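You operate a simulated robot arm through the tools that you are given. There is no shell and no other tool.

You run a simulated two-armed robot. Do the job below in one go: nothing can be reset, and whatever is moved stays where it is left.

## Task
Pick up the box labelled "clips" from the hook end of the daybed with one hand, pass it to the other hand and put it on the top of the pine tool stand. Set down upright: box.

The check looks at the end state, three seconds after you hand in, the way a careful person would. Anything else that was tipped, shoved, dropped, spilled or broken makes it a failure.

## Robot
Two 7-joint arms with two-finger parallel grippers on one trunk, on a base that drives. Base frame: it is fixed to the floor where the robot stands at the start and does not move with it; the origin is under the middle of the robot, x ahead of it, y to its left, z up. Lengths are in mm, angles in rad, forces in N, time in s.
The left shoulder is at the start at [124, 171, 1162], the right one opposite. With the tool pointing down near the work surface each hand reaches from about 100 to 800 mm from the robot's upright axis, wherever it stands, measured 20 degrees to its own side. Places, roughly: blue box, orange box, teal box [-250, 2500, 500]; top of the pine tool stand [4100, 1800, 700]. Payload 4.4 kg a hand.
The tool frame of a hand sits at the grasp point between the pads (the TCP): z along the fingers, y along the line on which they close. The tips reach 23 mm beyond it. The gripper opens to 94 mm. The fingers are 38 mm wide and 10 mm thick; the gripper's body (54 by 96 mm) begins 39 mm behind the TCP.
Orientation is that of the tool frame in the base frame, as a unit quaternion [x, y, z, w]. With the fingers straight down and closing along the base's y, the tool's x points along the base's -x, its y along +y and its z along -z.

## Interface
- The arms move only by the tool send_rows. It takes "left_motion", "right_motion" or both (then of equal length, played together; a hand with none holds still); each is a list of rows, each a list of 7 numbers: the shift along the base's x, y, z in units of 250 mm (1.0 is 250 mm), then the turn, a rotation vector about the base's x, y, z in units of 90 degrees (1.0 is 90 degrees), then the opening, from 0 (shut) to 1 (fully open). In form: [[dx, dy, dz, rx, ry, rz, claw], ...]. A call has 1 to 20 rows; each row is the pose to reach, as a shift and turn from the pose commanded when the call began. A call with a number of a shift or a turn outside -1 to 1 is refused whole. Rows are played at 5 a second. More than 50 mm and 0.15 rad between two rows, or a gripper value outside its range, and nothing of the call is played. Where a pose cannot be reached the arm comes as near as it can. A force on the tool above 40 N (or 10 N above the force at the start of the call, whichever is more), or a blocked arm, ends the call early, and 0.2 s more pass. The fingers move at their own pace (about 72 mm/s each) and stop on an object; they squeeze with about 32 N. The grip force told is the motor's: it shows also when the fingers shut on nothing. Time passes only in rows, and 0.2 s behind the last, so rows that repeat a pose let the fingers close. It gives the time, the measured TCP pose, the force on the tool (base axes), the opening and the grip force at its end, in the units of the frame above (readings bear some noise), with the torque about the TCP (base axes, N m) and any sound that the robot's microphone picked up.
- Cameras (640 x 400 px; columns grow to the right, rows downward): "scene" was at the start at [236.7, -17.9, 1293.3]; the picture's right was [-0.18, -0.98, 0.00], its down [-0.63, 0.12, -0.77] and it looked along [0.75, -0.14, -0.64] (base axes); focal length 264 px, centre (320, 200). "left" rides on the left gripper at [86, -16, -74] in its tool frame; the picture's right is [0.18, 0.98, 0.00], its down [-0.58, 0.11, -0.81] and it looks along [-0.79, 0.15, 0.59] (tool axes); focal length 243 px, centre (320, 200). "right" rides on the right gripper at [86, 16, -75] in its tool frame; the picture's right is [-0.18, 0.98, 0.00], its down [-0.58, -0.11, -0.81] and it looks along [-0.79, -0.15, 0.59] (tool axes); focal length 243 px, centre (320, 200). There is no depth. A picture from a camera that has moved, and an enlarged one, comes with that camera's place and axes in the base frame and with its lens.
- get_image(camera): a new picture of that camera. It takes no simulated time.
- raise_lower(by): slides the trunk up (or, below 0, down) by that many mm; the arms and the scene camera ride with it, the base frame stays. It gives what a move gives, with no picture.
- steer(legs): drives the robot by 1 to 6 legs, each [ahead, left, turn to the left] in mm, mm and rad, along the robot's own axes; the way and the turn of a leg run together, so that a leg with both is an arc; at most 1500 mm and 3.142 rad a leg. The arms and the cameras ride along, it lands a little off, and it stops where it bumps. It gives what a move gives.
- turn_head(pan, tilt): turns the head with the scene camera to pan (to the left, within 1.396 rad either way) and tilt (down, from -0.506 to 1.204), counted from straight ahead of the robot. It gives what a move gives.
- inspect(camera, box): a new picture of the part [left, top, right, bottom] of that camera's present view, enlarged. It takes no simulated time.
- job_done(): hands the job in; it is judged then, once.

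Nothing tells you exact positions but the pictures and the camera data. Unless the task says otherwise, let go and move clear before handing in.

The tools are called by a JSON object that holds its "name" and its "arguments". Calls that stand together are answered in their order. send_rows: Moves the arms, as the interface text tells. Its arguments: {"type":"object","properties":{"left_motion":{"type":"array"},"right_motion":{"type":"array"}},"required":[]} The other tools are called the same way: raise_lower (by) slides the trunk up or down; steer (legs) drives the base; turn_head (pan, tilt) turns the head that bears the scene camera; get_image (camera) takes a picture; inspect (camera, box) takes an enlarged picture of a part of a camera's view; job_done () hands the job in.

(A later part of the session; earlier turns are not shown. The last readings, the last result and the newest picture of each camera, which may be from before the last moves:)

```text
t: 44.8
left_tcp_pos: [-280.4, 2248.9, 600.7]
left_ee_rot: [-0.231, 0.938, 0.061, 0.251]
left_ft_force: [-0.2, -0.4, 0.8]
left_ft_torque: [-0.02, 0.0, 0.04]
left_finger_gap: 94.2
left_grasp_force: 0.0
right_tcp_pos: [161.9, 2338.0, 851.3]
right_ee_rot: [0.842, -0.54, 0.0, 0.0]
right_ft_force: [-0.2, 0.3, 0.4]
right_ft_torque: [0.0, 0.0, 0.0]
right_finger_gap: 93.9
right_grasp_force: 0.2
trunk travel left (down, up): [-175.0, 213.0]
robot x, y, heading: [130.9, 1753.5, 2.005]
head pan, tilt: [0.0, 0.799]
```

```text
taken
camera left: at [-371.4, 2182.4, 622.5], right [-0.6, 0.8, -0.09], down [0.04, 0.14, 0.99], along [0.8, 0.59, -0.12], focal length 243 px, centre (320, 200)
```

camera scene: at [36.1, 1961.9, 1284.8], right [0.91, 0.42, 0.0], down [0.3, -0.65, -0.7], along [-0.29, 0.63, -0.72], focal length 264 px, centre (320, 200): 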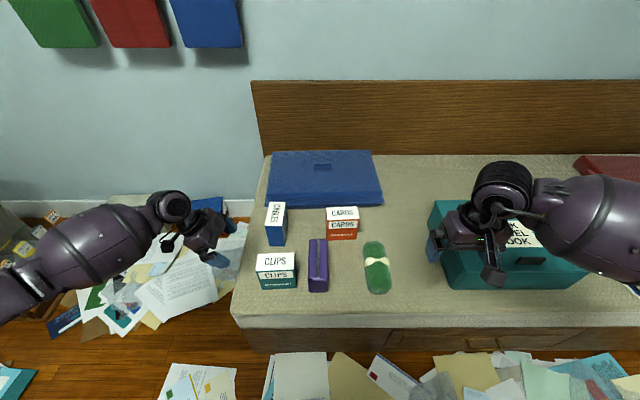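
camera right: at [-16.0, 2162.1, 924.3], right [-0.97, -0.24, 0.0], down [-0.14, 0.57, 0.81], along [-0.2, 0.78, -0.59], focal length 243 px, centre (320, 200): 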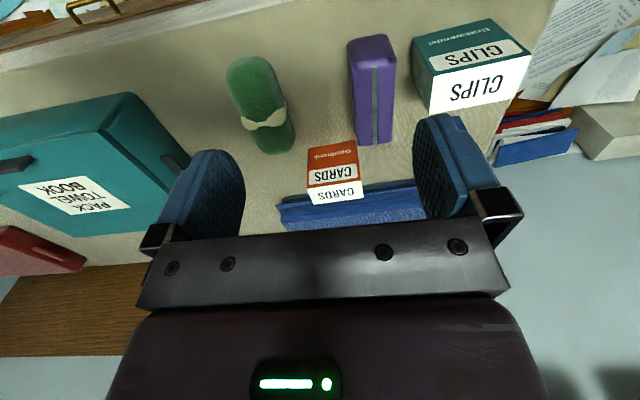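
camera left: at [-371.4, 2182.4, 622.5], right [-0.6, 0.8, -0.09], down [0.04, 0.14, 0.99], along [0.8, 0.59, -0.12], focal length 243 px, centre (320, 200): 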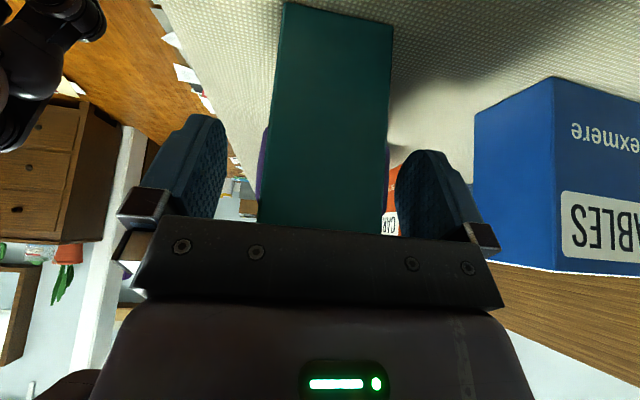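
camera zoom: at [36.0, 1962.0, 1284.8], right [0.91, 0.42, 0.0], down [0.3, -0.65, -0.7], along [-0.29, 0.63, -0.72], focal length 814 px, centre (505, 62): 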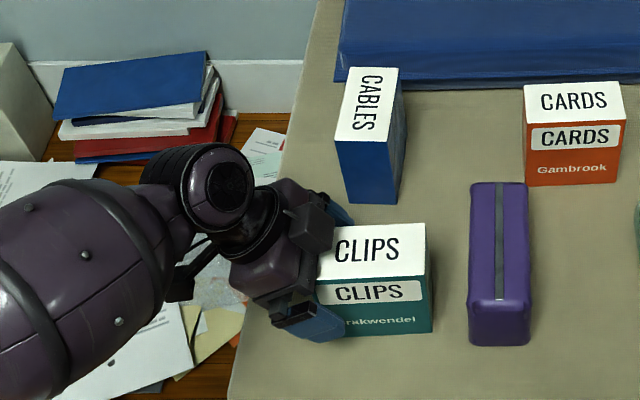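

The box sits between the pads. Now I close the left gripper.

{"name": "send_rows", "arguments": {"left_motion": [[0, 0, 0, 0, 0, 0, 0.7], [0, 0, 0, 0, 0, 0, 0.5], [0, 0, 0, 0, 0, 0, 0.3], [0, 0, 0, 0, 0, 0, 0], [0, 0, 0, 0, 0, 0, 0], [0, 0, 0, 0, 0, 0, 0]]}}

{"name": "inspect", "arguments": {"camera": "scene", "box": [180, 180, 340, 310]}}

{"name": "get_image", "arguments": {"camera": "left"}}

```text
t: 46.2
left_tcp_pos: [-280.5, 2248.0, 601.4]
left_ee_rot: [-0.23, 0.938, 0.06, 0.251]
left_ft_force: [-0.4, 1.0, 0.8]
left_ft_torque: [0.04, 0.02, 0.06]
left_finger_gap: 54.7
left_grasp_force: 31.6
right_tcp_pos: [162.7, 2337.3, 851.7]
right_ee_rot: [0.842, -0.539, 0.0, 0.001]
right_ft_force: [0.3, -0.3, 0.4]
right_ft_torque: [-0.03, 0.01, 0.02]
right_finger_gap: 94.2
right_grasp_force: 0.1
trunk travel left (down, up): [-175.0, 213.0]
robot x, y, heading: [135.9, 1748.2, 2.0]
head pan, tilt: [0.0, 0.799]
```

```text
3.08 times, centred on (260, 245) of scene
camera zoom: at [36.0, 1962.2, 1284.7], right [0.91, 0.42, 0.0], down [0.3, -0.65, -0.7], along [-0.29, 0.63, -0.72], focal length 814 px, centre (505, 62)
```

zoom: 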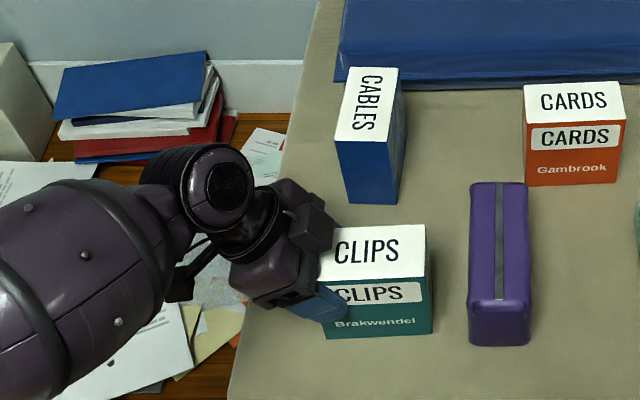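

```text
taken
camera left: at [-371.3, 2182.2, 622.4], right [-0.6, 0.8, -0.09], down [0.04, 0.14, 0.99], along [0.8, 0.59, -0.12], focal length 243 px, centre (320, 200)
```

left: 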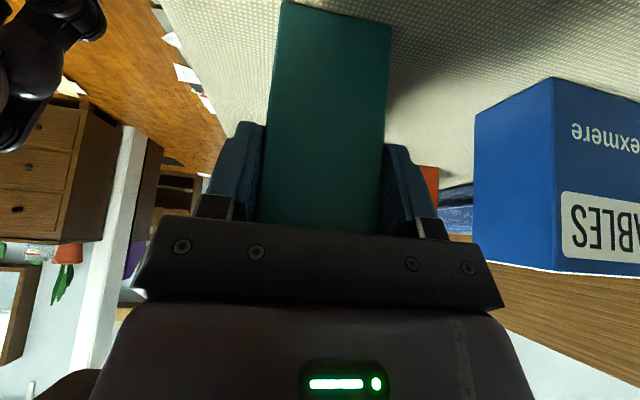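

The box is gripped (gap 54.7 mm, 31.6 N). I lift a little and check that it doesn't slip or tilt.

{"name": "send_rows", "arguments": {"left_motion": [[0, 0, 0.04, 0, 0, 0, 0], [0, 0, 0.1, 0, 0, 0, 0], [0, 0, 0.18, 0, 0, 0, 0], [0, 0, 0.26, 0, 0, 0, 0], [0, 0, 0.26, 0, 0, 0, 0]]}}

{"name": "inspect", "arguments": {"camera": "scene", "box": [180, 180, 340, 310]}}

{"name": "get_image", "arguments": {"camera": "left"}}

```text
t: 47.4
left_tcp_pos: [-277.7, 2251.1, 665.3]
left_ee_rot: [-0.23, 0.938, 0.06, 0.252]
left_ft_force: [-0.2, 0.0, -1.4]
left_ft_torque: [-0.04, 0.06, 0.01]
left_finger_gap: 54.8
left_grasp_force: 32.4
right_tcp_pos: [161.7, 2337.4, 851.4]
right_ee_rot: [0.842, -0.54, 0.0, 0.0]
right_ft_force: [0.0, -0.3, -0.1]
right_ft_torque: [-0.02, -0.05, -0.04]
right_finger_gap: 93.8
right_grasp_force: 0.0
trunk travel left (down, up): [-175.0, 213.0]
robot x, y, heading: [131.0, 1753.3, 2.0]
head pan, tilt: [0.0, 0.799]
```

```text
3.08 times, centred on (260, 245) of scene
camera zoom: at [35.8, 1962.4, 1284.6], right [0.91, 0.42, 0.0], down [0.3, -0.65, -0.7], along [-0.29, 0.63, -0.72], focal length 814 px, centre (505, 62)
```

zoom: 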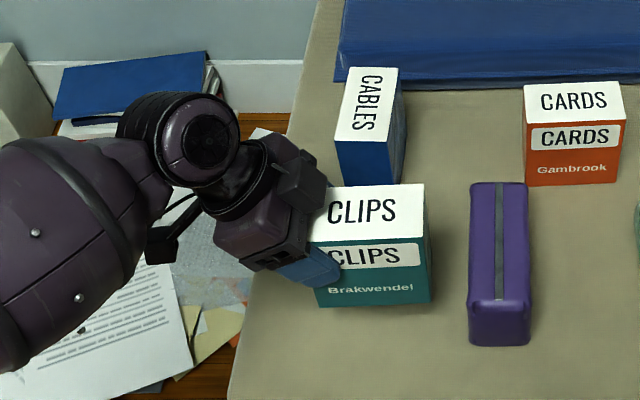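

```text
taken
camera left: at [-368.9, 2184.4, 685.8], right [-0.6, 0.8, -0.09], down [0.04, 0.15, 0.99], along [0.8, 0.59, -0.12], focal length 243 px, centre (320, 200)
```

left: 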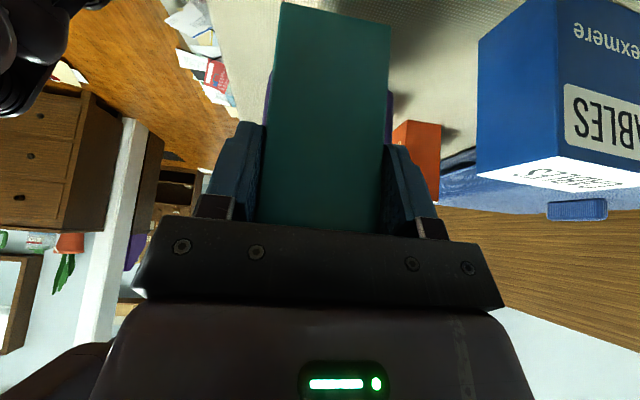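

The box came up cleanly without slipping, and neighbours are undisturbed. I lift further to a clear height and bring it towards my centreline for the handover.

{"name": "send_rows", "arguments": {"left_motion": [[0, 0, 0.12, 0, 0, 0, 0], [0, 0, 0.28, 0, 0, 0, 0], [0, 0, 0.44, 0, 0, 0, 0], [0, 0, 0.6, 0, 0, 0, 0], [0.06, 0.03, 0.74, 0, 0, 0, 0], [0.16, 0.07, 0.8, 0, 0, 0, 0], [0.26, 0.12, 0.8, 0, 0, 0, 0], [0.36, 0.165, 0.8, 0, 0, 0, 0], [0.4, 0.183, 0.8, 0, 0, 0, 0], [0.4, 0.183, 0.8, 0, 0, 0, 0]]}}

{"name": "get_image", "arguments": {"camera": "scene"}}

```text
t: 49.6
left_tcp_pos: [-179.6, 2294.9, 863.5]
left_ee_rot: [-0.23, 0.938, 0.061, 0.252]
left_ft_force: [-0.6, 0.9, -1.5]
left_ft_torque: [0.0, 0.08, 0.0]
left_finger_gap: 54.9
left_grasp_force: 32.3
right_tcp_pos: [163.4, 2338.2, 851.1]
right_ee_rot: [0.842, -0.54, 0.0, 0.0]
right_ft_force: [0.2, -0.2, 0.5]
right_ft_torque: [-0.03, -0.01, 0.0]
right_finger_gap: 94.0
right_grasp_force: 0.0
trunk travel left (down, up): [-175.0, 213.0]
robot x, y, heading: [132.8, 1752.3, 1.998]
head pan, tilt: [0.0, 0.799]
```

```text
taken
camera scene: at [35.9, 1962.2, 1284.7], right [0.91, 0.42, 0.0], down [0.3, -0.65, -0.7], along [-0.29, 0.63, -0.72], focal length 264 px, centre (320, 200)
```

scene: 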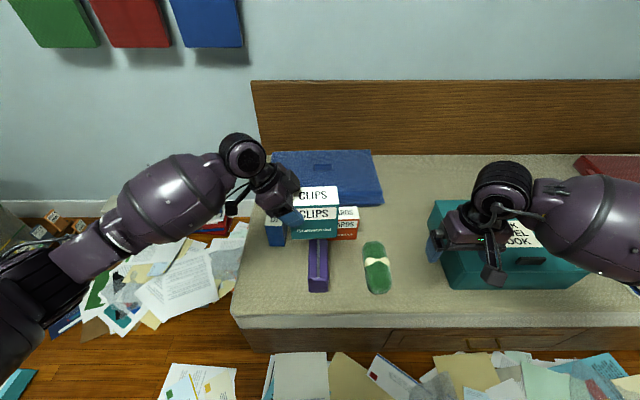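

The box is held upright near my centreline. Now I turn the right hand by about +90° (camera outward) and raise it above the box height.

{"name": "send_rows", "arguments": {"right_motion": [[0, 0, 0.05, 0, 0, 0.08, 1], [0, 0, 0.1, 0, 0, 0.16, 1], [0, 0, 0.15, 0, 0, 0.24, 1], [0, 0, 0.2, 0, 0, 0.32, 1], [0, 0, 0.25, 0, 0, 0.4, 1], [0, 0, 0.3, 0, 0, 0.48, 1], [0, 0, 0.35, 0, 0, 0.56, 1], [0, 0, 0.4, 0, 0, 0.64, 1], [0, 0, 0.45, 0, 0, 0.72, 1], [0, 0, 0.5, 0, 0, 0.8, 1], [0, 0, 0.55, 0, 0, 0.88, 1], [0, 0, 0.6, 0, 0, 0.96, 1], [0, 0, 0.6, 0, 0, 1.0, 1], [0, 0, 0.6, 0, 0, 1.0, 1]]}}

{"name": "get_image", "arguments": {"camera": "scene"}}

{"name": "get_image", "arguments": {"camera": "right"}}

```text
t: 52.6
left_tcp_pos: [-180.9, 2295.0, 861.6]
left_ee_rot: [-0.231, 0.938, 0.06, 0.252]
left_ft_force: [-0.5, 0.0, -3.4]
left_ft_torque: [-0.02, 0.04, -0.03]
left_finger_gap: 54.9
left_grasp_force: 32.0
right_tcp_pos: [127.1, 2237.7, 929.5]
right_ee_rot: [0.977, 0.213, 0.001, -0.001]
right_ft_force: [-1.4, -0.7, -0.4]
right_ft_torque: [-0.04, -0.04, 0.0]
right_finger_gap: 94.0
right_grasp_force: 0.1
right hand out of reach, approached as far as the arm can: row 8, 9, 10, 11, 12, 13, 14
trunk travel left (down, up): [-175.0, 213.0]
robot x, y, heading: [131.7, 1752.1, 1.996]
head pan, tilt: [0.0, 0.799]
```

```text
taken
camera scene: at [34.3, 1963.4, 1284.1], right [0.91, 0.42, 0.0], down [0.3, -0.65, -0.7], along [-0.29, 0.63, -0.72], focal length 264 px, centre (320, 200)
```

scene: 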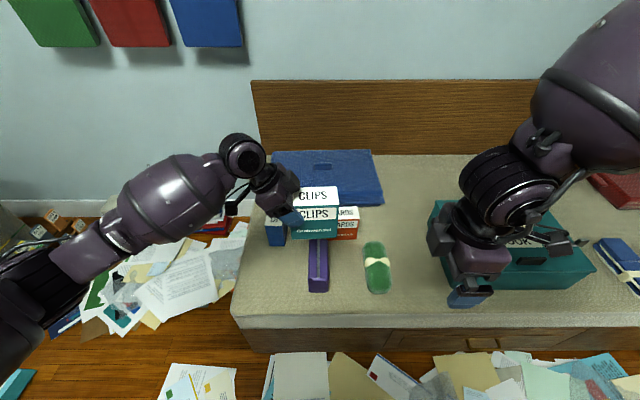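

```text
taken
camera right: at [212.3, 2260.4, 1003.2], right [0.24, -0.97, 0.0], down [-0.57, -0.15, 0.81], along [-0.78, -0.19, -0.59], focal length 243 px, centre (320, 200)
```

right: 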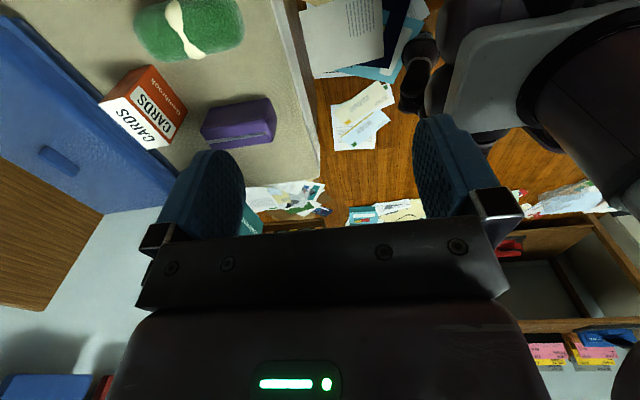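

At that height the right arm runs out of reach, so I'll do the handover lower and closer to the body. I bring the left hand with the box down and back toward me, and lower the right hand too.

{"name": "send_rows", "arguments": {"left_motion": [[0.028, -0.06, -0.08, 0, 0, 0, 0], [0.056, -0.12, -0.18, 0, 0, 0, 0], [0.084, -0.18, -0.28, 0, 0, 0, 0], [0.112, -0.245, -0.38, 0, 0, 0, 0], [0.14, -0.306, -0.48, 0, 0, 0, 0], [0.14, -0.306, -0.48, 0, 0, 0, 0]], "right_motion": [[0, 0, -0.08, 0, 0, 0, 1], [0, 0, -0.16, 0, 0, 0, 1], [0, 0, -0.24, 0, 0, 0, 1], [0, 0, -0.32, 0, 0, 0, 1], [0, 0, -0.4, 0, 0, 0, 1], [0, 0, -0.4, 0, 0, 0, 1]]}}

{"name": "get_image", "arguments": {"camera": "scene"}}

```text
t: 54.0
left_tcp_pos: [-143.7, 2221.3, 744.4]
left_ee_rot: [-0.229, 0.938, 0.061, 0.252]
left_ft_force: [1.0, -0.2, -1.7]
left_ft_torque: [-0.03, 0.03, 0.02]
left_finger_gap: 55.0
left_grasp_force: 32.1
right_tcp_pos: [124.3, 2235.7, 827.5]
right_ee_rot: [0.977, 0.214, 0.0, 0.0]
right_ft_force: [0.5, 0.2, 0.6]
right_ft_torque: [-0.04, 0.05, 0.0]
right_finger_gap: 94.0
right_grasp_force: 0.1
trunk travel left (down, up): [-175.0, 213.0]
robot x, y, heading: [133.2, 1750.5, 2.005]
head pan, tilt: [0.0, 0.799]
```

```text
taken
camera scene: at [36.1, 1961.8, 1284.9], right [0.91, 0.42, 0.0], down [0.3, -0.65, -0.7], along [-0.29, 0.63, -0.72], focal length 264 px, centre (320, 200)
```

scene: 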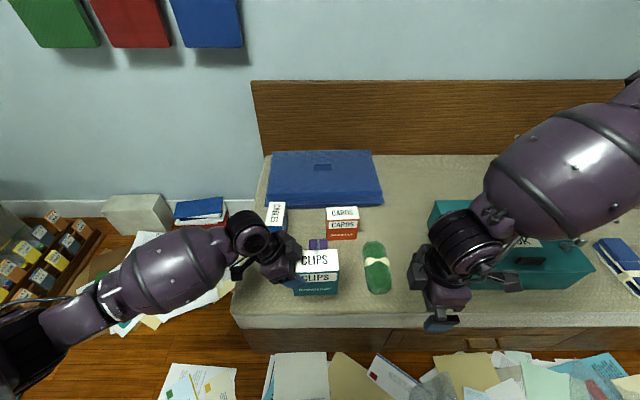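

Both hands are now in reach. I'll enlarge the scene to verify the box pose in the left hand before bringing the right hand over it.

{"name": "inspect", "arguments": {"camera": "scene", "box": [220, 190, 380, 310]}}

{"name": "inspect", "arguments": {"camera": "right", "box": [120, 0, 520, 250]}}

```text
3.33 times, centred on (300, 250) of scene
camera zoom: at [36.1, 1961.8, 1284.9], right [0.91, 0.42, 0.0], down [0.3, -0.65, -0.7], along [-0.29, 0.63, -0.72], focal length 882 px, centre (387, 33)
```

zoom: 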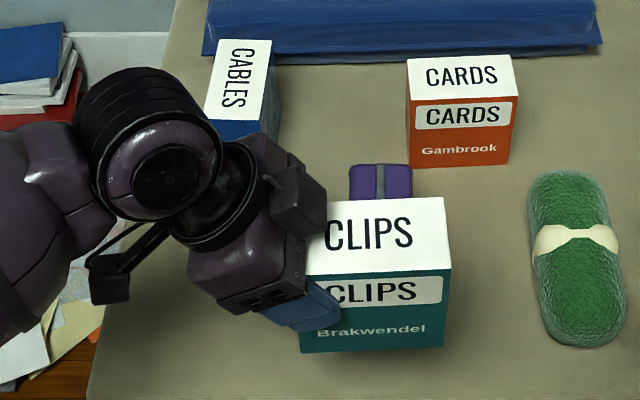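

```text
1.60 times, centred on (320, 125) of right
camera zoom: at [209.5, 2258.1, 902.5], right [0.24, -0.97, 0.0], down [-0.57, -0.14, 0.81], along [-0.78, -0.2, -0.59], focal length 388 px, centre (320, 320)
```

zoom: 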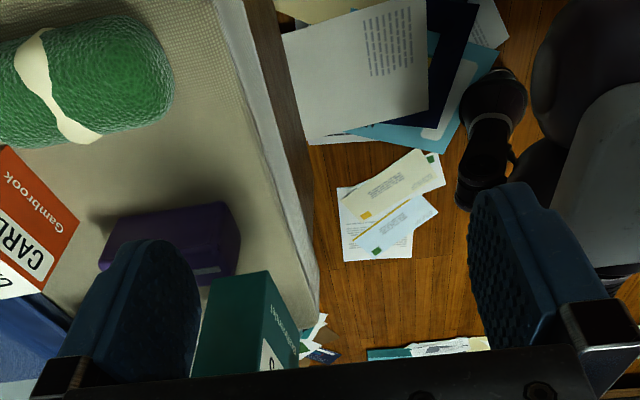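

The box is where I predicted, upright in the left hand. I bring the right hand over the right part of the box at a safe height and align its yaw.

{"name": "send_rows", "arguments": {"right_motion": [[0, 0, 0.074, 0, 0, 0.01, 1], [-0.12, 0.008, 0.074, 0, 0, 0.02, 1], [-0.26, 0.018, 0.074, 0, 0, 0.032, 1], [-0.4, 0.028, 0.074, 0, 0, 0.032, 1], [-0.54, 0.038, 0.074, 0, 0, 0.032, 1], [-0.68, 0.048, 0.074, 0, 0, 0.032, 1], [-0.79, 0.056, 0.074, 0, 0, 0.032, 1], [-0.845, 0.06, 0.074, 0, 0, 0.032, 1], [-0.845, 0.06, 0.074, 0, 0, 0.032, 1]]}}

{"name": "inspect", "arguments": {"camera": "scene", "box": [220, 150, 420, 310]}}

{"name": "get_image", "arguments": {"camera": "right"}}

{"name": "get_image", "arguments": {"camera": "left"}}

```text
t: 56.0
left_tcp_pos: [-142.4, 2221.6, 743.9]
left_ee_rot: [-0.231, 0.938, 0.061, 0.251]
left_ft_force: [0.5, 0.4, -1.9]
left_ft_torque: [-0.01, 0.07, -0.02]
left_finger_gap: 54.9
left_grasp_force: 32.1
right_tcp_pos: [-70.2, 2218.1, 881.5]
right_ee_rot: [0.971, 0.239, -0.004, -0.013]
right_ft_force: [0.3, 0.3, 0.0]
right_ft_torque: [-0.02, -0.01, -0.02]
right_finger_gap: 93.9
right_grasp_force: 0.0
right hand out of reach, approached as far as the arm can: row 6, 7, 8, 9
trunk travel left (down, up): [-175.0, 213.0]
robot x, y, heading: [131.1, 1752.7, 2.003]
head pan, tilt: [0.0, 0.799]
```

```text
2.50 times, centred on (320, 230) of scene
camera zoom: at [36.8, 1962.4, 1284.8], right [0.91, 0.42, 0.0], down [0.3, -0.65, -0.7], along [-0.29, 0.63, -0.72], focal length 661 px, centre (320, 125)
```

zoom: 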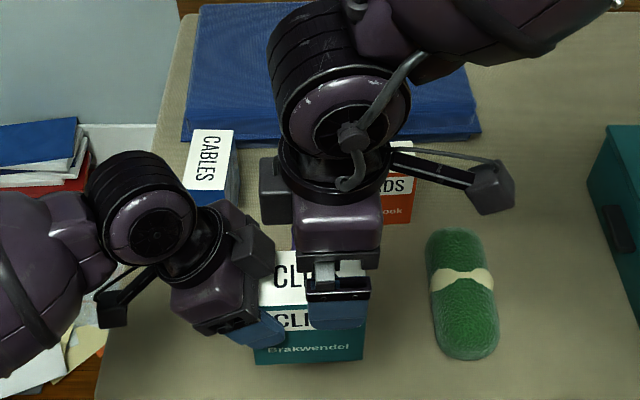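

```text
taken
camera right: at [14.2, 2243.4, 954.5], right [0.29, -0.96, -0.03], down [-0.55, -0.19, 0.81], along [-0.78, -0.22, -0.59], focal length 243 px, centre (320, 200)
```

right: 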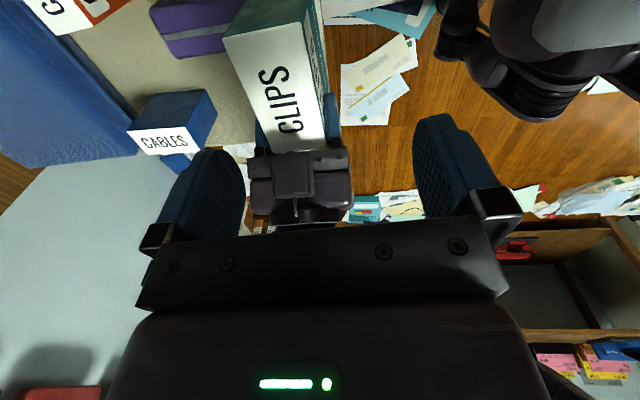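

```text
taken
camera left: at [-233.7, 2155.1, 765.3], right [-0.6, 0.8, -0.09], down [0.04, 0.14, 0.99], along [0.8, 0.59, -0.12], focal length 243 px, centre (320, 200)
```

left: 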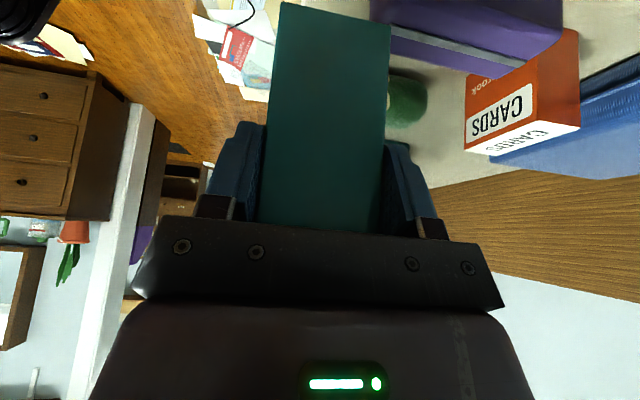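

The right hand can't get fully over the box at this height (a joint limit), though nothing touches. I'll raise the trunk by 200 mm and then lower both hands relative to the shoulders, where the arms have better range.

{"name": "raise_lower", "arguments": {"by": 200}}

{"name": "send_rows", "arguments": {"left_motion": [[0, 0, -0.1, 0, 0, 0, 0], [0, 0, -0.25, 0, 0, 0, 0], [0, 0, -0.4, 0, 0, 0, 0], [0, 0, -0.55, 0, 0, 0, 0], [0, 0, -0.7, 0, 0, 0, 0], [0, 0, -0.8, 0, 0, 0, 0], [0, 0, -0.8, 0, 0, 0, 0]]}}

{"name": "get_image", "arguments": {"camera": "scene"}}

```text
t: 58.2
left_tcp_pos: [-144.0, 2218.9, 944.6]
left_ee_rot: [-0.23, 0.938, 0.06, 0.251]
left_ft_force: [-0.4, 0.6, -2.4]
left_ft_torque: [-0.07, 0.05, 0.03]
left_finger_gap: 55.1
left_grasp_force: 32.3
right_tcp_pos: [-66.7, 2210.1, 1207.9]
right_ee_rot: [0.959, 0.237, -0.03, -0.156]
right_ft_force: [0.9, -0.3, -0.6]
right_ft_torque: [-0.01, -0.02, 0.0]
right_finger_gap: 94.2
right_grasp_force: 0.2
trunk travel left (down, up): [-375.0, 13.0]
robot x, y, heading: [132.8, 1752.4, 2.007]
head pan, tilt: [0.0, 0.799]
```

```text
t: 59.8
left_tcp_pos: [-143.8, 2220.8, 743.0]
left_ee_rot: [-0.23, 0.938, 0.061, 0.251]
left_ft_force: [-0.5, 0.3, -1.2]
left_ft_torque: [0.0, 0.07, 0.0]
left_finger_gap: 54.7
left_grasp_force: 32.4
right_tcp_pos: [-66.0, 2210.0, 1208.5]
right_ee_rot: [0.958, 0.237, -0.03, -0.156]
right_ft_force: [0.2, -0.4, 0.3]
right_ft_torque: [-0.01, -0.01, 0.0]
right_finger_gap: 94.3
right_grasp_force: 0.1
trunk travel left (down, up): [-375.0, 13.0]
robot x, y, heading: [133.0, 1753.2, 1.999]
head pan, tilt: [0.0, 0.799]
```

```text
taken
camera scene: at [75.9, 1874.9, 1495.1], right [0.91, 0.42, 0.0], down [0.3, -0.65, -0.7], along [-0.29, 0.63, -0.72], focal length 264 px, centre (320, 200)
```

scene: 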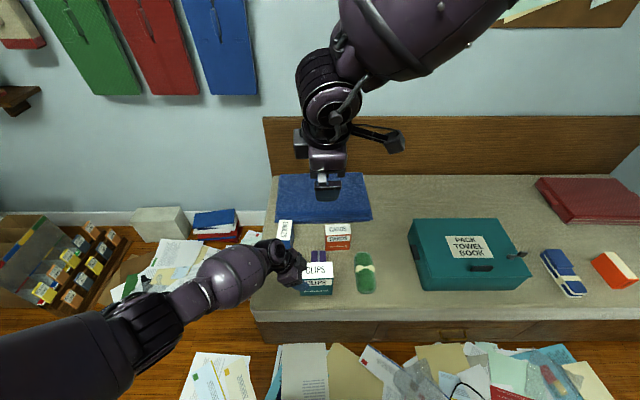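

The trunk rise tilted and lifted the right hand more than expected because it had been at its limit, but all is clear. I move the right hand out to the right, down, and level it again.

{"name": "send_rows", "arguments": {"right_motion": [[0.1, 0.02, -0.08, -0.023, -0.011, 0, 1], [0.2, 0.04, -0.18, -0.046, -0.021, 0, 1], [0.3, 0.06, -0.29, -0.07, -0.032, 0, 1], [0.4, 0.08, -0.4, -0.093, -0.042, -0.001, 1], [0.5, 0.1, -0.52, -0.116, -0.053, -0.001, 1], [0.6, 0.12, -0.64, -0.139, -0.064, -0.002, 1], [0.7, 0.13, -0.76, -0.162, -0.074, -0.002, 1], [0.774, 0.134, -0.88, -0.185, -0.085, -0.003, 1], [0.774, 0.134, -1.0, -0.185, -0.085, -0.003, 1], [0.774, 0.134, -1.0, -0.185, -0.085, -0.003, 1]]}}

{"name": "get_image", "arguments": {"camera": "scene"}}

```text
t: 62.0
left_tcp_pos: [-144.4, 2221.1, 742.9]
left_ee_rot: [-0.231, 0.938, 0.061, 0.252]
left_ft_force: [-0.2, -0.5, -1.3]
left_ft_torque: [-0.03, 0.07, 0.01]
left_finger_gap: 54.6
left_grasp_force: 31.9
right_tcp_pos: [122.9, 2240.4, 957.7]
right_ee_rot: [0.971, 0.237, -0.001, 0.0]
right_ft_force: [-0.7, -0.1, -0.4]
right_ft_torque: [0.03, 0.04, -0.06]
right_finger_gap: 94.2
right_grasp_force: 0.1
right hand out of reach, approached as far as the arm can: row 8
trunk travel left (down, up): [-375.0, 13.0]
robot x, y, heading: [134.4, 1751.7, 2.002]
head pan, tilt: [0.0, 0.799]
```

```text
taken
camera scene: at [76.5, 1874.6, 1495.1], right [0.91, 0.42, 0.0], down [0.3, -0.65, -0.7], along [-0.29, 0.63, -0.72], focal length 264 px, centre (320, 200)
```

scene: 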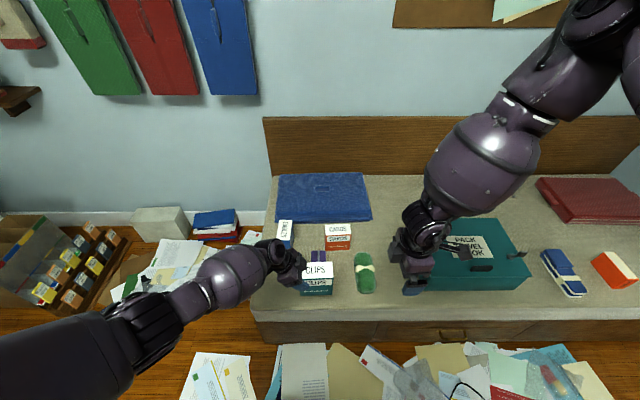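

Right hand is level again and free. I lower it to just above the box-top height and bring it left over the box.

{"name": "send_rows", "arguments": {"right_motion": [[0, 0, -0.15, 0, 0, 0, 1], [0, 0, -0.3, 0, 0, 0, 1], [-0.04, 0, -0.4, 0, 0, 0, 1], [-0.16, 0.008, -0.42, 0, 0, 0, 1], [-0.3, 0.014, -0.42, 0, 0, 0, 1], [-0.44, 0.02, -0.42, 0, 0, 0, 1], [-0.44, 0.02, -0.42, 0, 0, 0, 1]]}}

{"name": "get_image", "arguments": {"camera": "scene"}}

```text
t: 63.6
left_tcp_pos: [-143.6, 2221.1, 742.8]
left_ee_rot: [-0.23, 0.938, 0.06, 0.251]
left_ft_force: [-0.6, 0.6, -1.0]
left_ft_torque: [-0.02, 0.05, 0.04]
left_finger_gap: 54.9
left_grasp_force: 31.8
right_tcp_pos: [47.9, 2219.2, 854.9]
right_ee_rot: [0.971, 0.238, -0.001, -0.001]
right_ft_force: [0.5, 0.2, -0.1]
right_ft_torque: [0.0, 0.03, -0.01]
right_finger_gap: 94.0
right_grasp_force: 0.0
right hand out of reach, approached as far as the arm can: row 4, 5, 6, 7
trunk travel left (down, up): [-375.0, 13.0]
robot x, y, heading: [135.2, 1749.7, 2.004]
head pan, tilt: [0.0, 0.799]
```

```text
taken
camera scene: at [75.9, 1874.9, 1495.0], right [0.91, 0.42, 0.0], down [0.3, -0.65, -0.7], along [-0.29, 0.63, -0.72], focal length 264 px, centre (320, 200)
```

scene: 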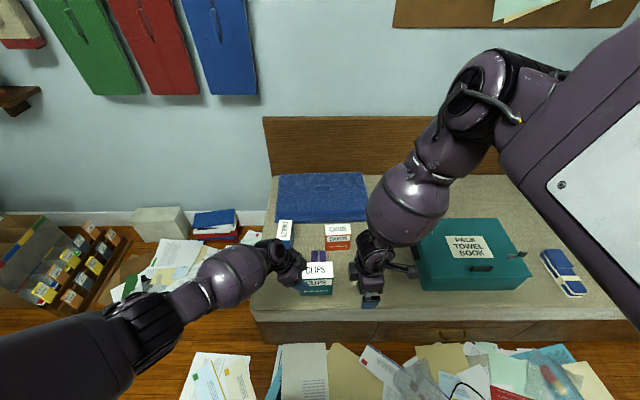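

The right hand again hits a joint limit when vertical this close to the centre. Since the left hand works well tilted, I'll mirror that: tilt the right hand 30° (leaning right) and grip the box's upper right corner.

{"name": "send_rows", "arguments": {"right_motion": [[0.04, 0.02, 0.02, -0.0257, 0.0493, 0, 1], [0.08, 0.04, 0.04, -0.0513, 0.0985, 0, 1], [0.12, 0.06, 0.06, -0.077, 0.1478, 0, 1], [0.16, 0.08, 0.08, -0.1027, 0.1971, 0, 1], [0.18, 0.09, 0.1, -0.1283, 0.2463, 0, 1], [0.2, 0.1, 0.1, -0.154, 0.2956, 0, 1], [0.2, 0.1, 0.1, -0.154, 0.2956, 0, 1]]}}

{"name": "get_image", "arguments": {"camera": "scene"}}

```text
t: 65.2
left_tcp_pos: [-143.9, 2220.5, 742.8]
left_ee_rot: [-0.23, 0.938, 0.061, 0.252]
left_ft_force: [0.7, -0.2, -0.9]
left_ft_torque: [-0.05, 0.06, -0.01]
left_finger_gap: 54.9
left_grasp_force: 32.4
right_tcp_pos: [93.8, 2246.0, 883.7]
right_ee_rot: [0.938, 0.23, -0.252, 0.063]
right_ft_force: [0.1, -0.1, -0.3]
right_ft_torque: [-0.02, 0.02, 0.02]
right_finger_gap: 94.0
right_grasp_force: 0.0
trunk travel left (down, up): [-375.0, 13.0]
robot x, y, heading: [131.9, 1750.2, 2.006]
head pan, tilt: [0.0, 0.799]
```

```text
taken
camera scene: at [75.5, 1874.8, 1495.1], right [0.91, 0.42, 0.0], down [0.3, -0.65, -0.7], along [-0.29, 0.63, -0.72], focal length 264 px, centre (320, 200)
```

scene: 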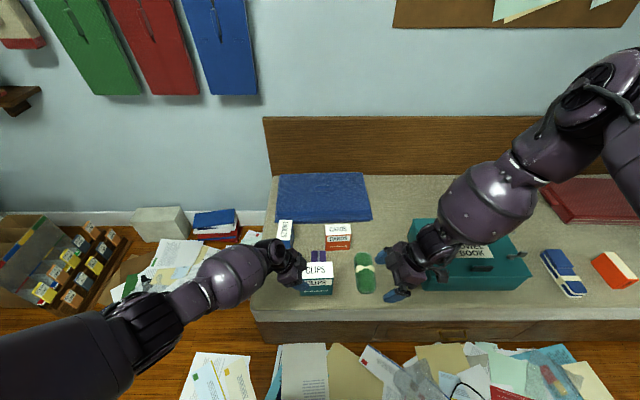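

Tilting worked without any limit. Next I bring the right hand to its pre-grasp point, up-right of the box along its finger direction.

{"name": "send_rows", "arguments": {"right_motion": [[-0.08, 0.04, -0.01, 0, 0, 0, 1], [-0.16, 0.08, -0.02, 0, 0, 0, 1], [-0.24, 0.12, -0.03, 0, 0, 0, 1], [-0.32, 0.16, -0.036, 0, 0, 0, 1], [-0.386, 0.193, -0.043, 0, 0, 0, 1], [-0.386, 0.193, -0.043, 0, 0, 0, 1]]}}

{"name": "get_image", "arguments": {"camera": "scene"}}

{"name": "get_image", "arguments": {"camera": "right"}}

```text
t: 66.6
left_tcp_pos: [-144.2, 2221.3, 743.3]
left_ee_rot: [-0.23, 0.938, 0.06, 0.251]
left_ft_force: [0.0, 0.1, -2.8]
left_ft_torque: [-0.06, 0.02, -0.04]
left_finger_gap: 54.8
left_grasp_force: 32.4
right_tcp_pos: [-1.6, 2295.0, 874.9]
right_ee_rot: [0.938, 0.23, -0.252, 0.063]
right_ft_force: [0.1, 1.2, 0.5]
right_ft_torque: [0.02, 0.02, -0.03]
right_finger_gap: 93.9
right_grasp_force: 0.1
trunk travel left (down, up): [-375.0, 13.0]
robot x, y, heading: [132.5, 1753.9, 2.004]
head pan, tilt: [0.0, 0.799]
```

```text
taken
camera scene: at [76.4, 1875.0, 1495.1], right [0.91, 0.42, 0.0], down [0.3, -0.65, -0.7], along [-0.29, 0.63, -0.72], focal length 264 px, centre (320, 200)
```

scene: 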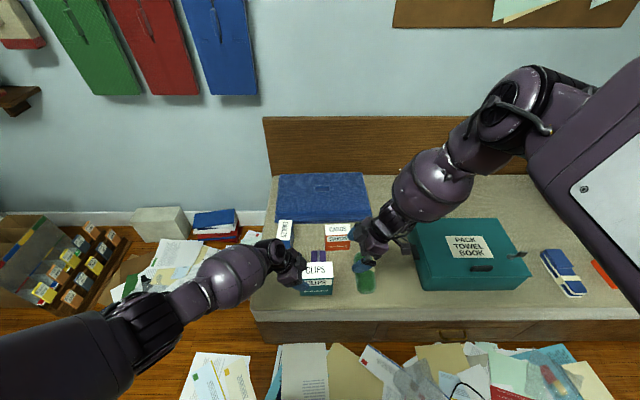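

```text
taken
camera right: at [105.4, 2333.6, 894.0], right [0.31, -0.95, 0.09], down [-0.14, 0.05, 0.99], along [-0.94, -0.32, -0.11], focal length 243 px, centre (320, 200)
```

right: 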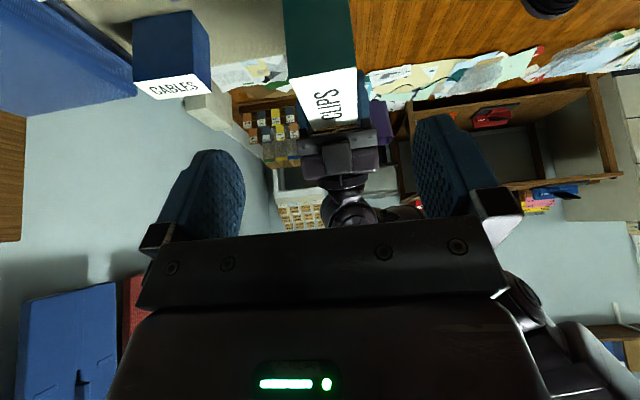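

The right hand faces the box's right side. I'll enlarge its view to check alignment before closing in.

{"name": "inspect", "arguments": {"camera": "right", "box": [220, 0, 440, 138]}}

{"name": "inspect", "arguments": {"camera": "scene", "box": [250, 200, 410, 310]}}

```text
2.90 times, centred on (330, 69) of right
camera zoom: at [105.4, 2333.6, 894.0], right [0.31, -0.95, 0.09], down [-0.14, 0.05, 0.99], along [-0.94, -0.32, -0.11], focal length 703 px, centre (291, 580)
```

zoom: 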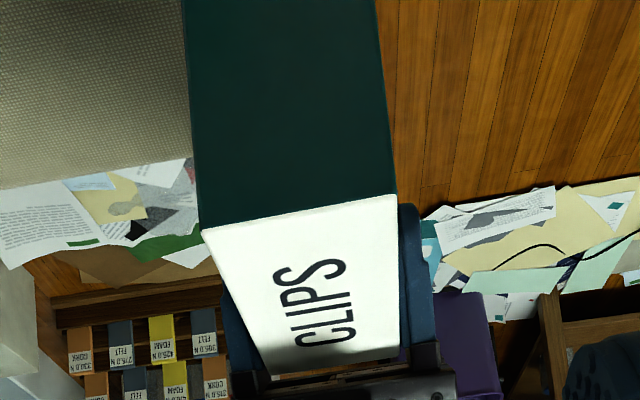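

```text
3.64 times, centred on (330, 255) of scene
camera zoom: at [76.4, 1875.0, 1495.1], right [0.91, 0.42, 0.0], down [0.3, -0.65, -0.7], along [-0.29, 0.63, -0.72], focal length 962 px, centre (284, 0)
```

zoom: 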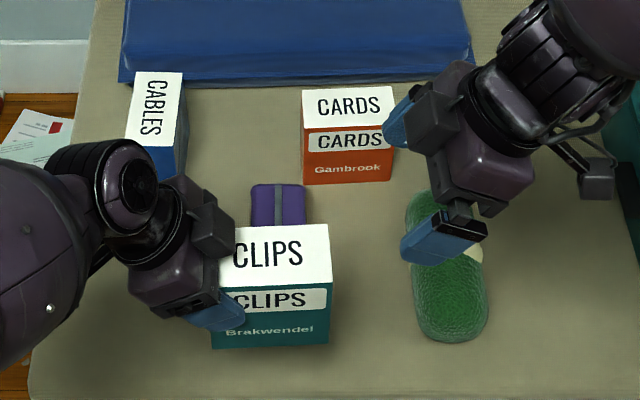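

The right hand is centred on the box depth (within ~1 mm) with the box top about 100 mm below its TCP. I advance along the fingers to the grasp depth.

{"name": "send_rows", "arguments": {"right_motion": [[-0.046, -0.0236, -0.087, 0, 0, 0, 1], [-0.091, -0.047, -0.173, 0, 0, 0, 1], [-0.137, -0.071, -0.26, 0, 0, 0, 1], [-0.182, -0.094, -0.347, 0, 0, 0, 1], [-0.228, -0.118, -0.433, 0, 0, 0, 1], [-0.2736, -0.1416, -0.52, 0, 0, 0, 1], [-0.2736, -0.1416, -0.52, 0, 0, 0, 1]]}}

{"name": "inspect", "arguments": {"camera": "scene", "box": [250, 200, 410, 310]}}

{"name": "get_image", "arguments": {"camera": "right"}}

```text
t: 68.2
left_tcp_pos: [-145.0, 2220.8, 742.7]
left_ee_rot: [-0.231, 0.938, 0.061, 0.251]
left_ft_force: [-0.2, -0.5, -1.6]
left_ft_torque: [-0.02, 0.04, 0.0]
left_finger_gap: 55.0
left_grasp_force: 31.8
right_tcp_pos: [-68.6, 2260.3, 742.6]
right_ee_rot: [0.938, 0.23, -0.252, 0.063]
right_ft_force: [0.5, 0.2, -0.1]
right_ft_torque: [0.02, -0.02, -0.01]
right_finger_gap: 94.0
right_grasp_force: 0.0
trunk travel left (down, up): [-375.0, 13.0]
robot x, y, heading: [134.0, 1754.3, 2.004]
head pan, tilt: [0.0, 0.799]
```

```text
3.64 times, centred on (330, 255) of scene
camera zoom: at [76.1, 1875.2, 1495.1], right [0.91, 0.42, 0.0], down [0.3, -0.65, -0.7], along [-0.29, 0.63, -0.72], focal length 962 px, centre (284, 0)
```

zoom: 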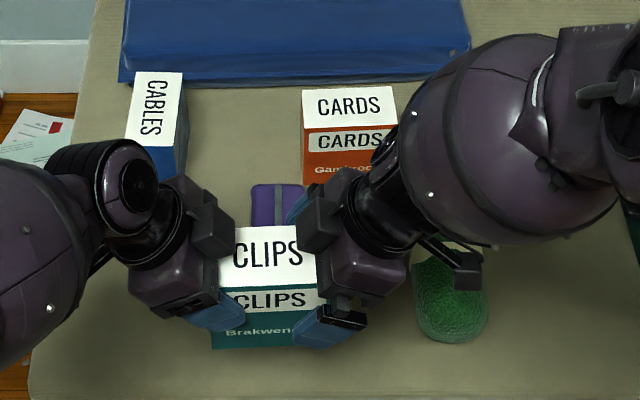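

```text
taken
camera right: at [36.9, 2298.2, 762.5], right [0.31, -0.95, 0.09], down [-0.14, 0.05, 0.99], along [-0.94, -0.32, -0.11], focal length 243 px, centre (320, 200)
```

right: 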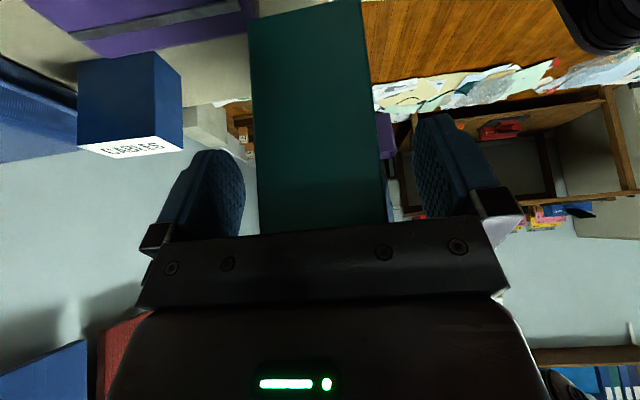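

The right pads straddle the box's right part. I close the right gripper while the left keeps holding.

{"name": "send_rows", "arguments": {"right_motion": [[0, 0, 0, 0, 0, 0, 0.75], [0, 0, 0, 0, 0, 0, 0.6], [0, 0, 0, 0, 0, 0, 0.4], [0, 0, 0, 0, 0, 0, 0], [0, 0, 0, 0, 0, 0, 0], [0, 0, 0, 0, 0, 0, 0]]}}

{"name": "inspect", "arguments": {"camera": "scene", "box": [250, 200, 410, 310]}}

{"name": "get_image", "arguments": {"camera": "right"}}

```text
t: 69.6
left_tcp_pos: [-143.7, 2220.1, 742.7]
left_ee_rot: [-0.231, 0.938, 0.062, 0.252]
left_ft_force: [-1.5, 4.3, -4.4]
left_ft_torque: [0.02, 0.07, 0.36]
left_finger_gap: 54.8
left_grasp_force: 31.6
right_tcp_pos: [-69.5, 2259.6, 743.4]
right_ee_rot: [0.938, 0.23, -0.252, 0.063]
right_ft_force: [2.5, -3.8, 2.1]
right_ft_torque: [-0.14, 0.17, 0.04]
right_finger_gap: 54.8
right_grasp_force: 32.3
trunk travel left (down, up): [-375.0, 13.0]
robot x, y, heading: [132.3, 1750.3, 2.003]
head pan, tilt: [0.0, 0.799]
```

```text
3.64 times, centred on (330, 255) of scene
camera zoom: at [76.0, 1875.0, 1495.0], right [0.91, 0.42, 0.0], down [0.3, -0.65, -0.7], along [-0.29, 0.63, -0.72], focal length 962 px, centre (284, 0)
```

zoom: 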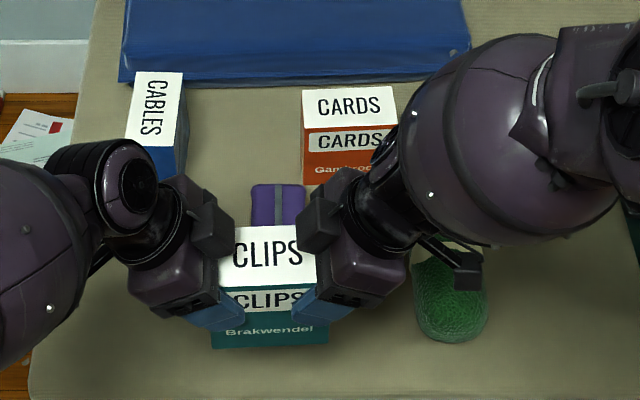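

```text
taken
camera right: at [36.8, 2298.0, 762.6], right [0.31, -0.94, 0.09], down [-0.14, 0.05, 0.99], along [-0.94, -0.32, -0.11], focal length 243 px, centre (320, 200)
```

right: 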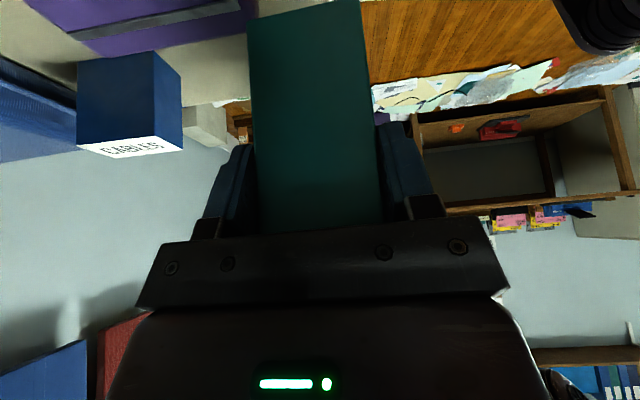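

Both hands grip with ~32 N and only small internal forces. Now I open the left hand and withdraw it up-left along its own finger direction.

{"name": "send_rows", "arguments": {"left_motion": [[0, 0, 0, 0, 0, 0, 0.3], [0, 0, 0, 0, 0, 0, 0.7], [0, 0, 0, 0, 0, 0, 1], [0, 0, 0, 0, 0, 0, 1], [-0.044, -0.023, 0.087, 0, 0, 0, 1], [-0.107, -0.055, 0.208, 0, 0, 0, 1], [-0.178, -0.092, 0.347, 0, 0, 0, 1], [-0.2664, -0.138, 0.52, 0, 0, 0, 1], [-0.2664, -0.138, 0.52, 0, 0, 0, 1]]}}

{"name": "get_image", "arguments": {"camera": "scene"}}

{"name": "get_image", "arguments": {"camera": "right"}}

```text
t: 71.6
left_tcp_pos: [-211.6, 2186.1, 874.9]
left_ee_rot: [-0.23, 0.938, 0.061, 0.251]
left_ft_force: [0.2, -0.1, -1.0]
left_ft_torque: [-0.01, 0.03, 0.0]
left_finger_gap: 94.0
left_grasp_force: 0.0
right_tcp_pos: [-69.3, 2260.8, 742.7]
right_ee_rot: [0.938, 0.23, -0.252, 0.062]
right_ft_force: [-0.2, 0.0, -0.3]
right_ft_torque: [0.03, -0.06, 0.01]
right_finger_gap: 54.8
right_grasp_force: 32.1
trunk travel left (down, up): [-375.0, 13.0]
robot x, y, heading: [131.7, 1756.3, 2.006]
head pan, tilt: [0.0, 0.799]
```

```text
taken
camera scene: at [76.4, 1875.5, 1495.0], right [0.91, 0.42, 0.0], down [0.3, -0.65, -0.7], along [-0.29, 0.63, -0.72], focal length 264 px, centre (320, 200)
```

scene: 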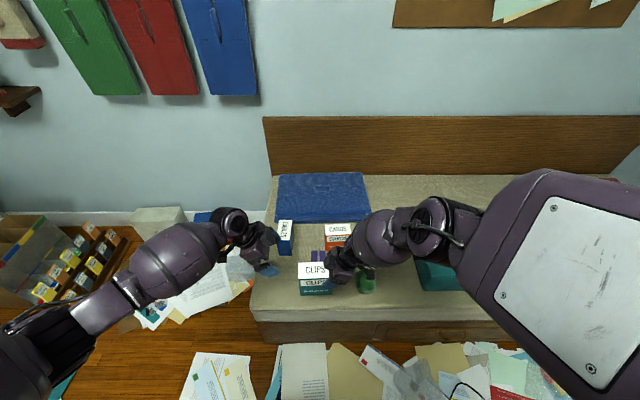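

```text
taken
camera right: at [37.1, 2298.6, 762.5], right [0.31, -0.95, 0.09], down [-0.14, 0.05, 0.99], along [-0.94, -0.32, -0.11], focal length 243 px, centre (320, 200)
```

right: 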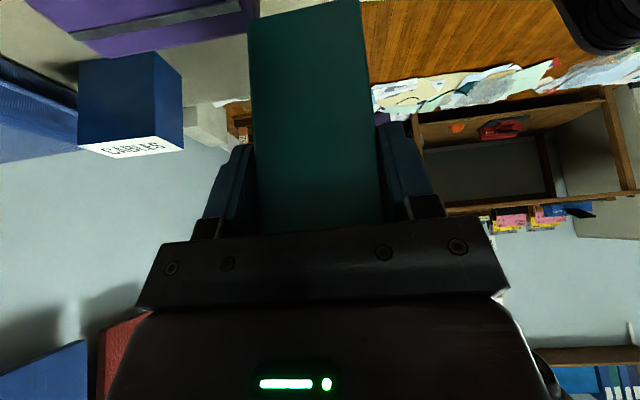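

The handover is complete: the right hand holds the box upright, left hand is clear. I raise the right hand with the box so it clears everything on the daybed before turning toward the doorway, and bring the left hand inward.

{"name": "send_rows", "arguments": {"right_motion": [[0.01, -0.02, 0.08, 0, 0, 0, 0], [0.02, -0.05, 0.18, 0, 0, 0, 0], [0.03, -0.08, 0.28, 0, 0, 0, 0], [0.04, -0.1, 0.38, 0, 0, 0, 0], [0.04, -0.1, 0.48, 0, 0, 0, 0], [0.04, -0.1, 0.48, 0, 0, 0, 0]]}}

{"name": "turn_head", "arguments": {"pan": -1.2, "tilt": 0.5}}

{"name": "get_image", "arguments": {"camera": "scene"}}

```text
t: 73.0
left_tcp_pos: [-210.6, 2185.2, 874.5]
left_ee_rot: [-0.23, 0.938, 0.061, 0.252]
left_ft_force: [-0.2, -0.3, -0.2]
left_ft_torque: [0.0, -0.02, -0.03]
left_finger_gap: 94.0
left_grasp_force: 0.0
right_tcp_pos: [-59.2, 2233.8, 863.4]
right_ee_rot: [0.938, 0.229, -0.253, 0.062]
right_ft_force: [0.0, -0.6, -2.4]
right_ft_torque: [0.01, -0.06, -0.01]
right_finger_gap: 54.6
right_grasp_force: 32.0
trunk travel left (down, up): [-375.0, 13.0]
robot x, y, heading: [132.9, 1754.4, 2.001]
head pan, tilt: [0.0, 0.799]
```

```text
t: 74.4
left_tcp_pos: [-212.0, 2185.8, 872.5]
left_ee_rot: [-0.23, 0.938, 0.061, 0.252]
left_ft_force: [0.0, 0.1, 0.0]
left_ft_torque: [0.0, 0.04, 0.0]
left_finger_gap: 94.1
left_grasp_force: 0.0
right_tcp_pos: [-59.5, 2234.8, 862.0]
right_ee_rot: [0.938, 0.23, -0.253, 0.063]
right_ft_force: [-0.3, -0.1, -1.7]
right_ft_torque: [-0.01, -0.08, -0.01]
right_finger_gap: 54.8
right_grasp_force: 31.7
trunk travel left (down, up): [-375.0, 13.0]
robot x, y, heading: [134.6, 1750.6, 2.006]
head pan, tilt: [-1.201, 0.499]
```

```text
taken
camera scene: at [173.0, 1867.1, 1521.0], right [0.72, -0.7, 0.0], down [-0.33, -0.34, -0.88], along [0.61, 0.63, -0.48], focal length 264 px, centre (320, 200)
```

scene: 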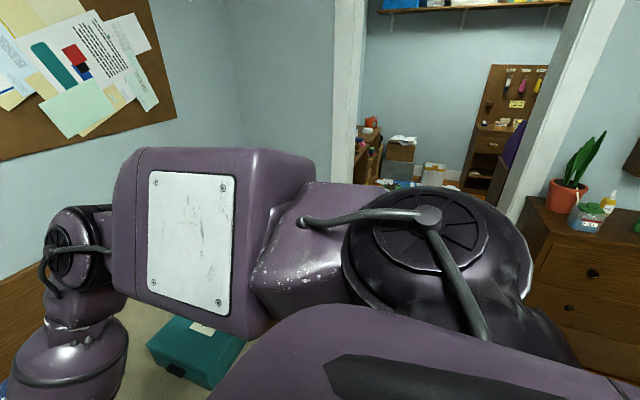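

I can see the doorway and the back room to my right. I turn right in place by 90° to face the doorway.

{"name": "steer", "arguments": {"legs": [[0, 0, -1.57]]}}

{"name": "turn_head", "arguments": {"pan": 0.0, "tilt": 0.45}}

{"name": "get_image", "arguments": {"camera": "scene"}}

```text
t: 78.5
left_tcp_pos: [551.8, 2113.9, 874.4]
left_ee_rot: [0.485, 0.835, -0.13, 0.224]
left_ft_force: [0.4, 0.0, -0.8]
left_ft_torque: [0.02, -0.02, -0.02]
left_finger_gap: 94.4
left_grasp_force: 0.2
right_tcp_pos: [607.1, 1962.3, 860.7]
right_ee_rot: [0.835, -0.485, -0.224, -0.129]
right_ft_force: [0.2, -0.1, -1.3]
right_ft_torque: [-0.04, -0.05, 0.02]
right_finger_gap: 54.9
right_grasp_force: 32.1
trunk travel left (down, up): [-375.0, 13.0]
robot x, y, heading: [131.1, 1751.2, 0.465]
head pan, tilt: [-1.201, 0.499]
```

```text
t: 79.9
left_tcp_pos: [553.4, 2115.1, 874.1]
left_ee_rot: [0.484, 0.836, -0.131, 0.224]
left_ft_force: [-0.6, 1.0, -0.1]
left_ft_torque: [-0.04, 0.02, 0.0]
left_finger_gap: 94.0
left_grasp_force: 0.1
right_tcp_pos: [607.9, 1962.3, 862.6]
right_ee_rot: [0.835, -0.485, -0.225, -0.13]
right_ft_force: [0.2, 0.7, -1.4]
right_ft_torque: [-0.04, -0.01, 0.02]
right_finger_gap: 54.8
right_grasp_force: 31.9
trunk travel left (down, up): [-375.0, 13.0]
robot x, y, heading: [131.3, 1751.9, 0.469]
head pan, tilt: [0.0, 0.45]
```

```text
taken
camera scene: at [266.1, 1817.3, 1525.5], right [0.45, -0.89, 0.0], down [-0.39, -0.2, -0.9], along [0.8, 0.41, -0.44], focal length 264 px, centre (320, 200)
```

scene: 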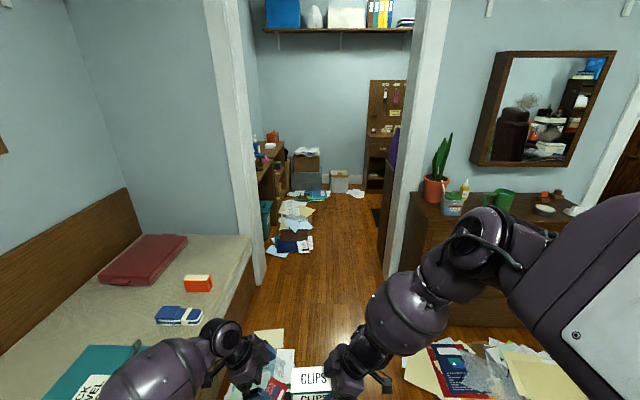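

The doorway is straight ahead, about 990 mm wide, and the back room shows a tall pegboard stand on its far right. I check how far my left arm sticks out before driving through.

{"name": "turn_head", "arguments": {"pan": 1.0, "tilt": 0.7}}

{"name": "get_image", "arguments": {"camera": "scene"}}

{"name": "turn_head", "arguments": {"pan": -1.0, "tilt": 0.7}}

{"name": "get_image", "arguments": {"camera": "scene"}}

```text
t: 81.2
left_tcp_pos: [552.9, 2112.3, 873.7]
left_ee_rot: [0.485, 0.835, -0.13, 0.224]
left_ft_force: [-0.1, 0.1, -0.1]
left_ft_torque: [-0.01, 0.01, 0.04]
left_finger_gap: 93.8
left_grasp_force: 0.0
right_tcp_pos: [607.9, 1963.0, 863.1]
right_ee_rot: [0.835, -0.485, -0.224, -0.129]
right_ft_force: [0.3, 0.7, -2.7]
right_ft_torque: [-0.07, -0.01, 0.0]
right_finger_gap: 54.9
right_grasp_force: 32.3
trunk travel left (down, up): [-375.0, 13.0]
robot x, y, heading: [130.8, 1750.6, 0.469]
head pan, tilt: [1.0, 0.7]
```

```text
taken
camera scene: at [192.8, 1860.3, 1503.3], right [0.99, -0.1, 0.0], down [-0.07, -0.64, -0.77], along [0.08, 0.76, -0.64], focal length 264 px, centre (320, 200)
```

scene: 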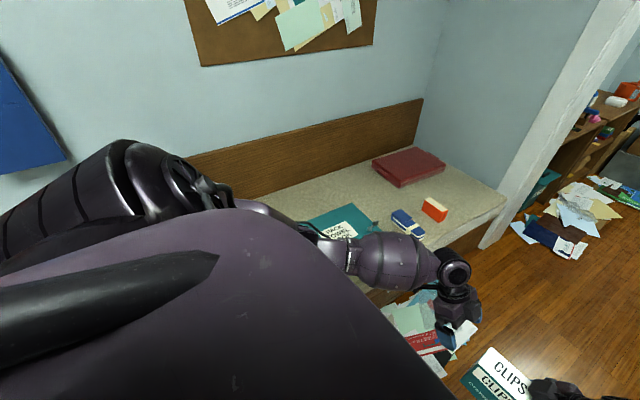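

```text
t: 83.1
left_tcp_pos: [552.8, 2113.3, 873.9]
left_ee_rot: [0.485, 0.836, -0.13, 0.223]
left_ft_force: [0.3, 0.4, 0.6]
left_ft_torque: [0.02, -0.01, -0.01]
left_finger_gap: 94.0
left_grasp_force: 0.1
right_tcp_pos: [607.9, 1963.6, 862.1]
right_ee_rot: [0.835, -0.485, -0.225, -0.13]
right_ft_force: [0.3, -0.5, -1.3]
right_ft_torque: [-0.04, -0.06, 0.01]
right_finger_gap: 54.6
right_grasp_force: 32.4
trunk travel left (down, up): [-375.0, 13.0]
robot x, y, heading: [134.3, 1750.7, 0.475]
head pan, tilt: [-1.0, 0.7]
```

```text
taken
camera scene: at [257.4, 1732.8, 1503.3], right [-0.51, -0.86, 0.0], down [-0.56, 0.33, -0.76], along [0.66, -0.39, -0.64], focal length 264 px, centre (320, 200)
```

scene: 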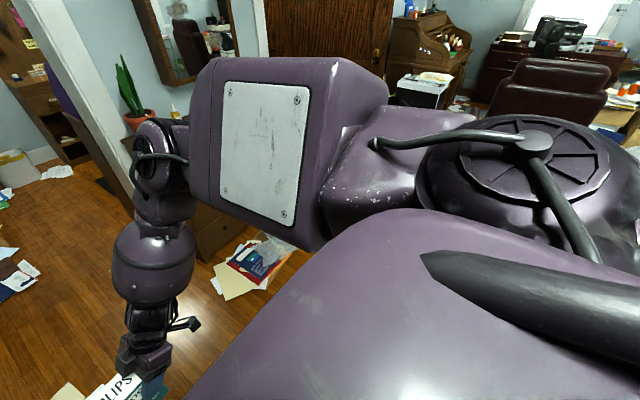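

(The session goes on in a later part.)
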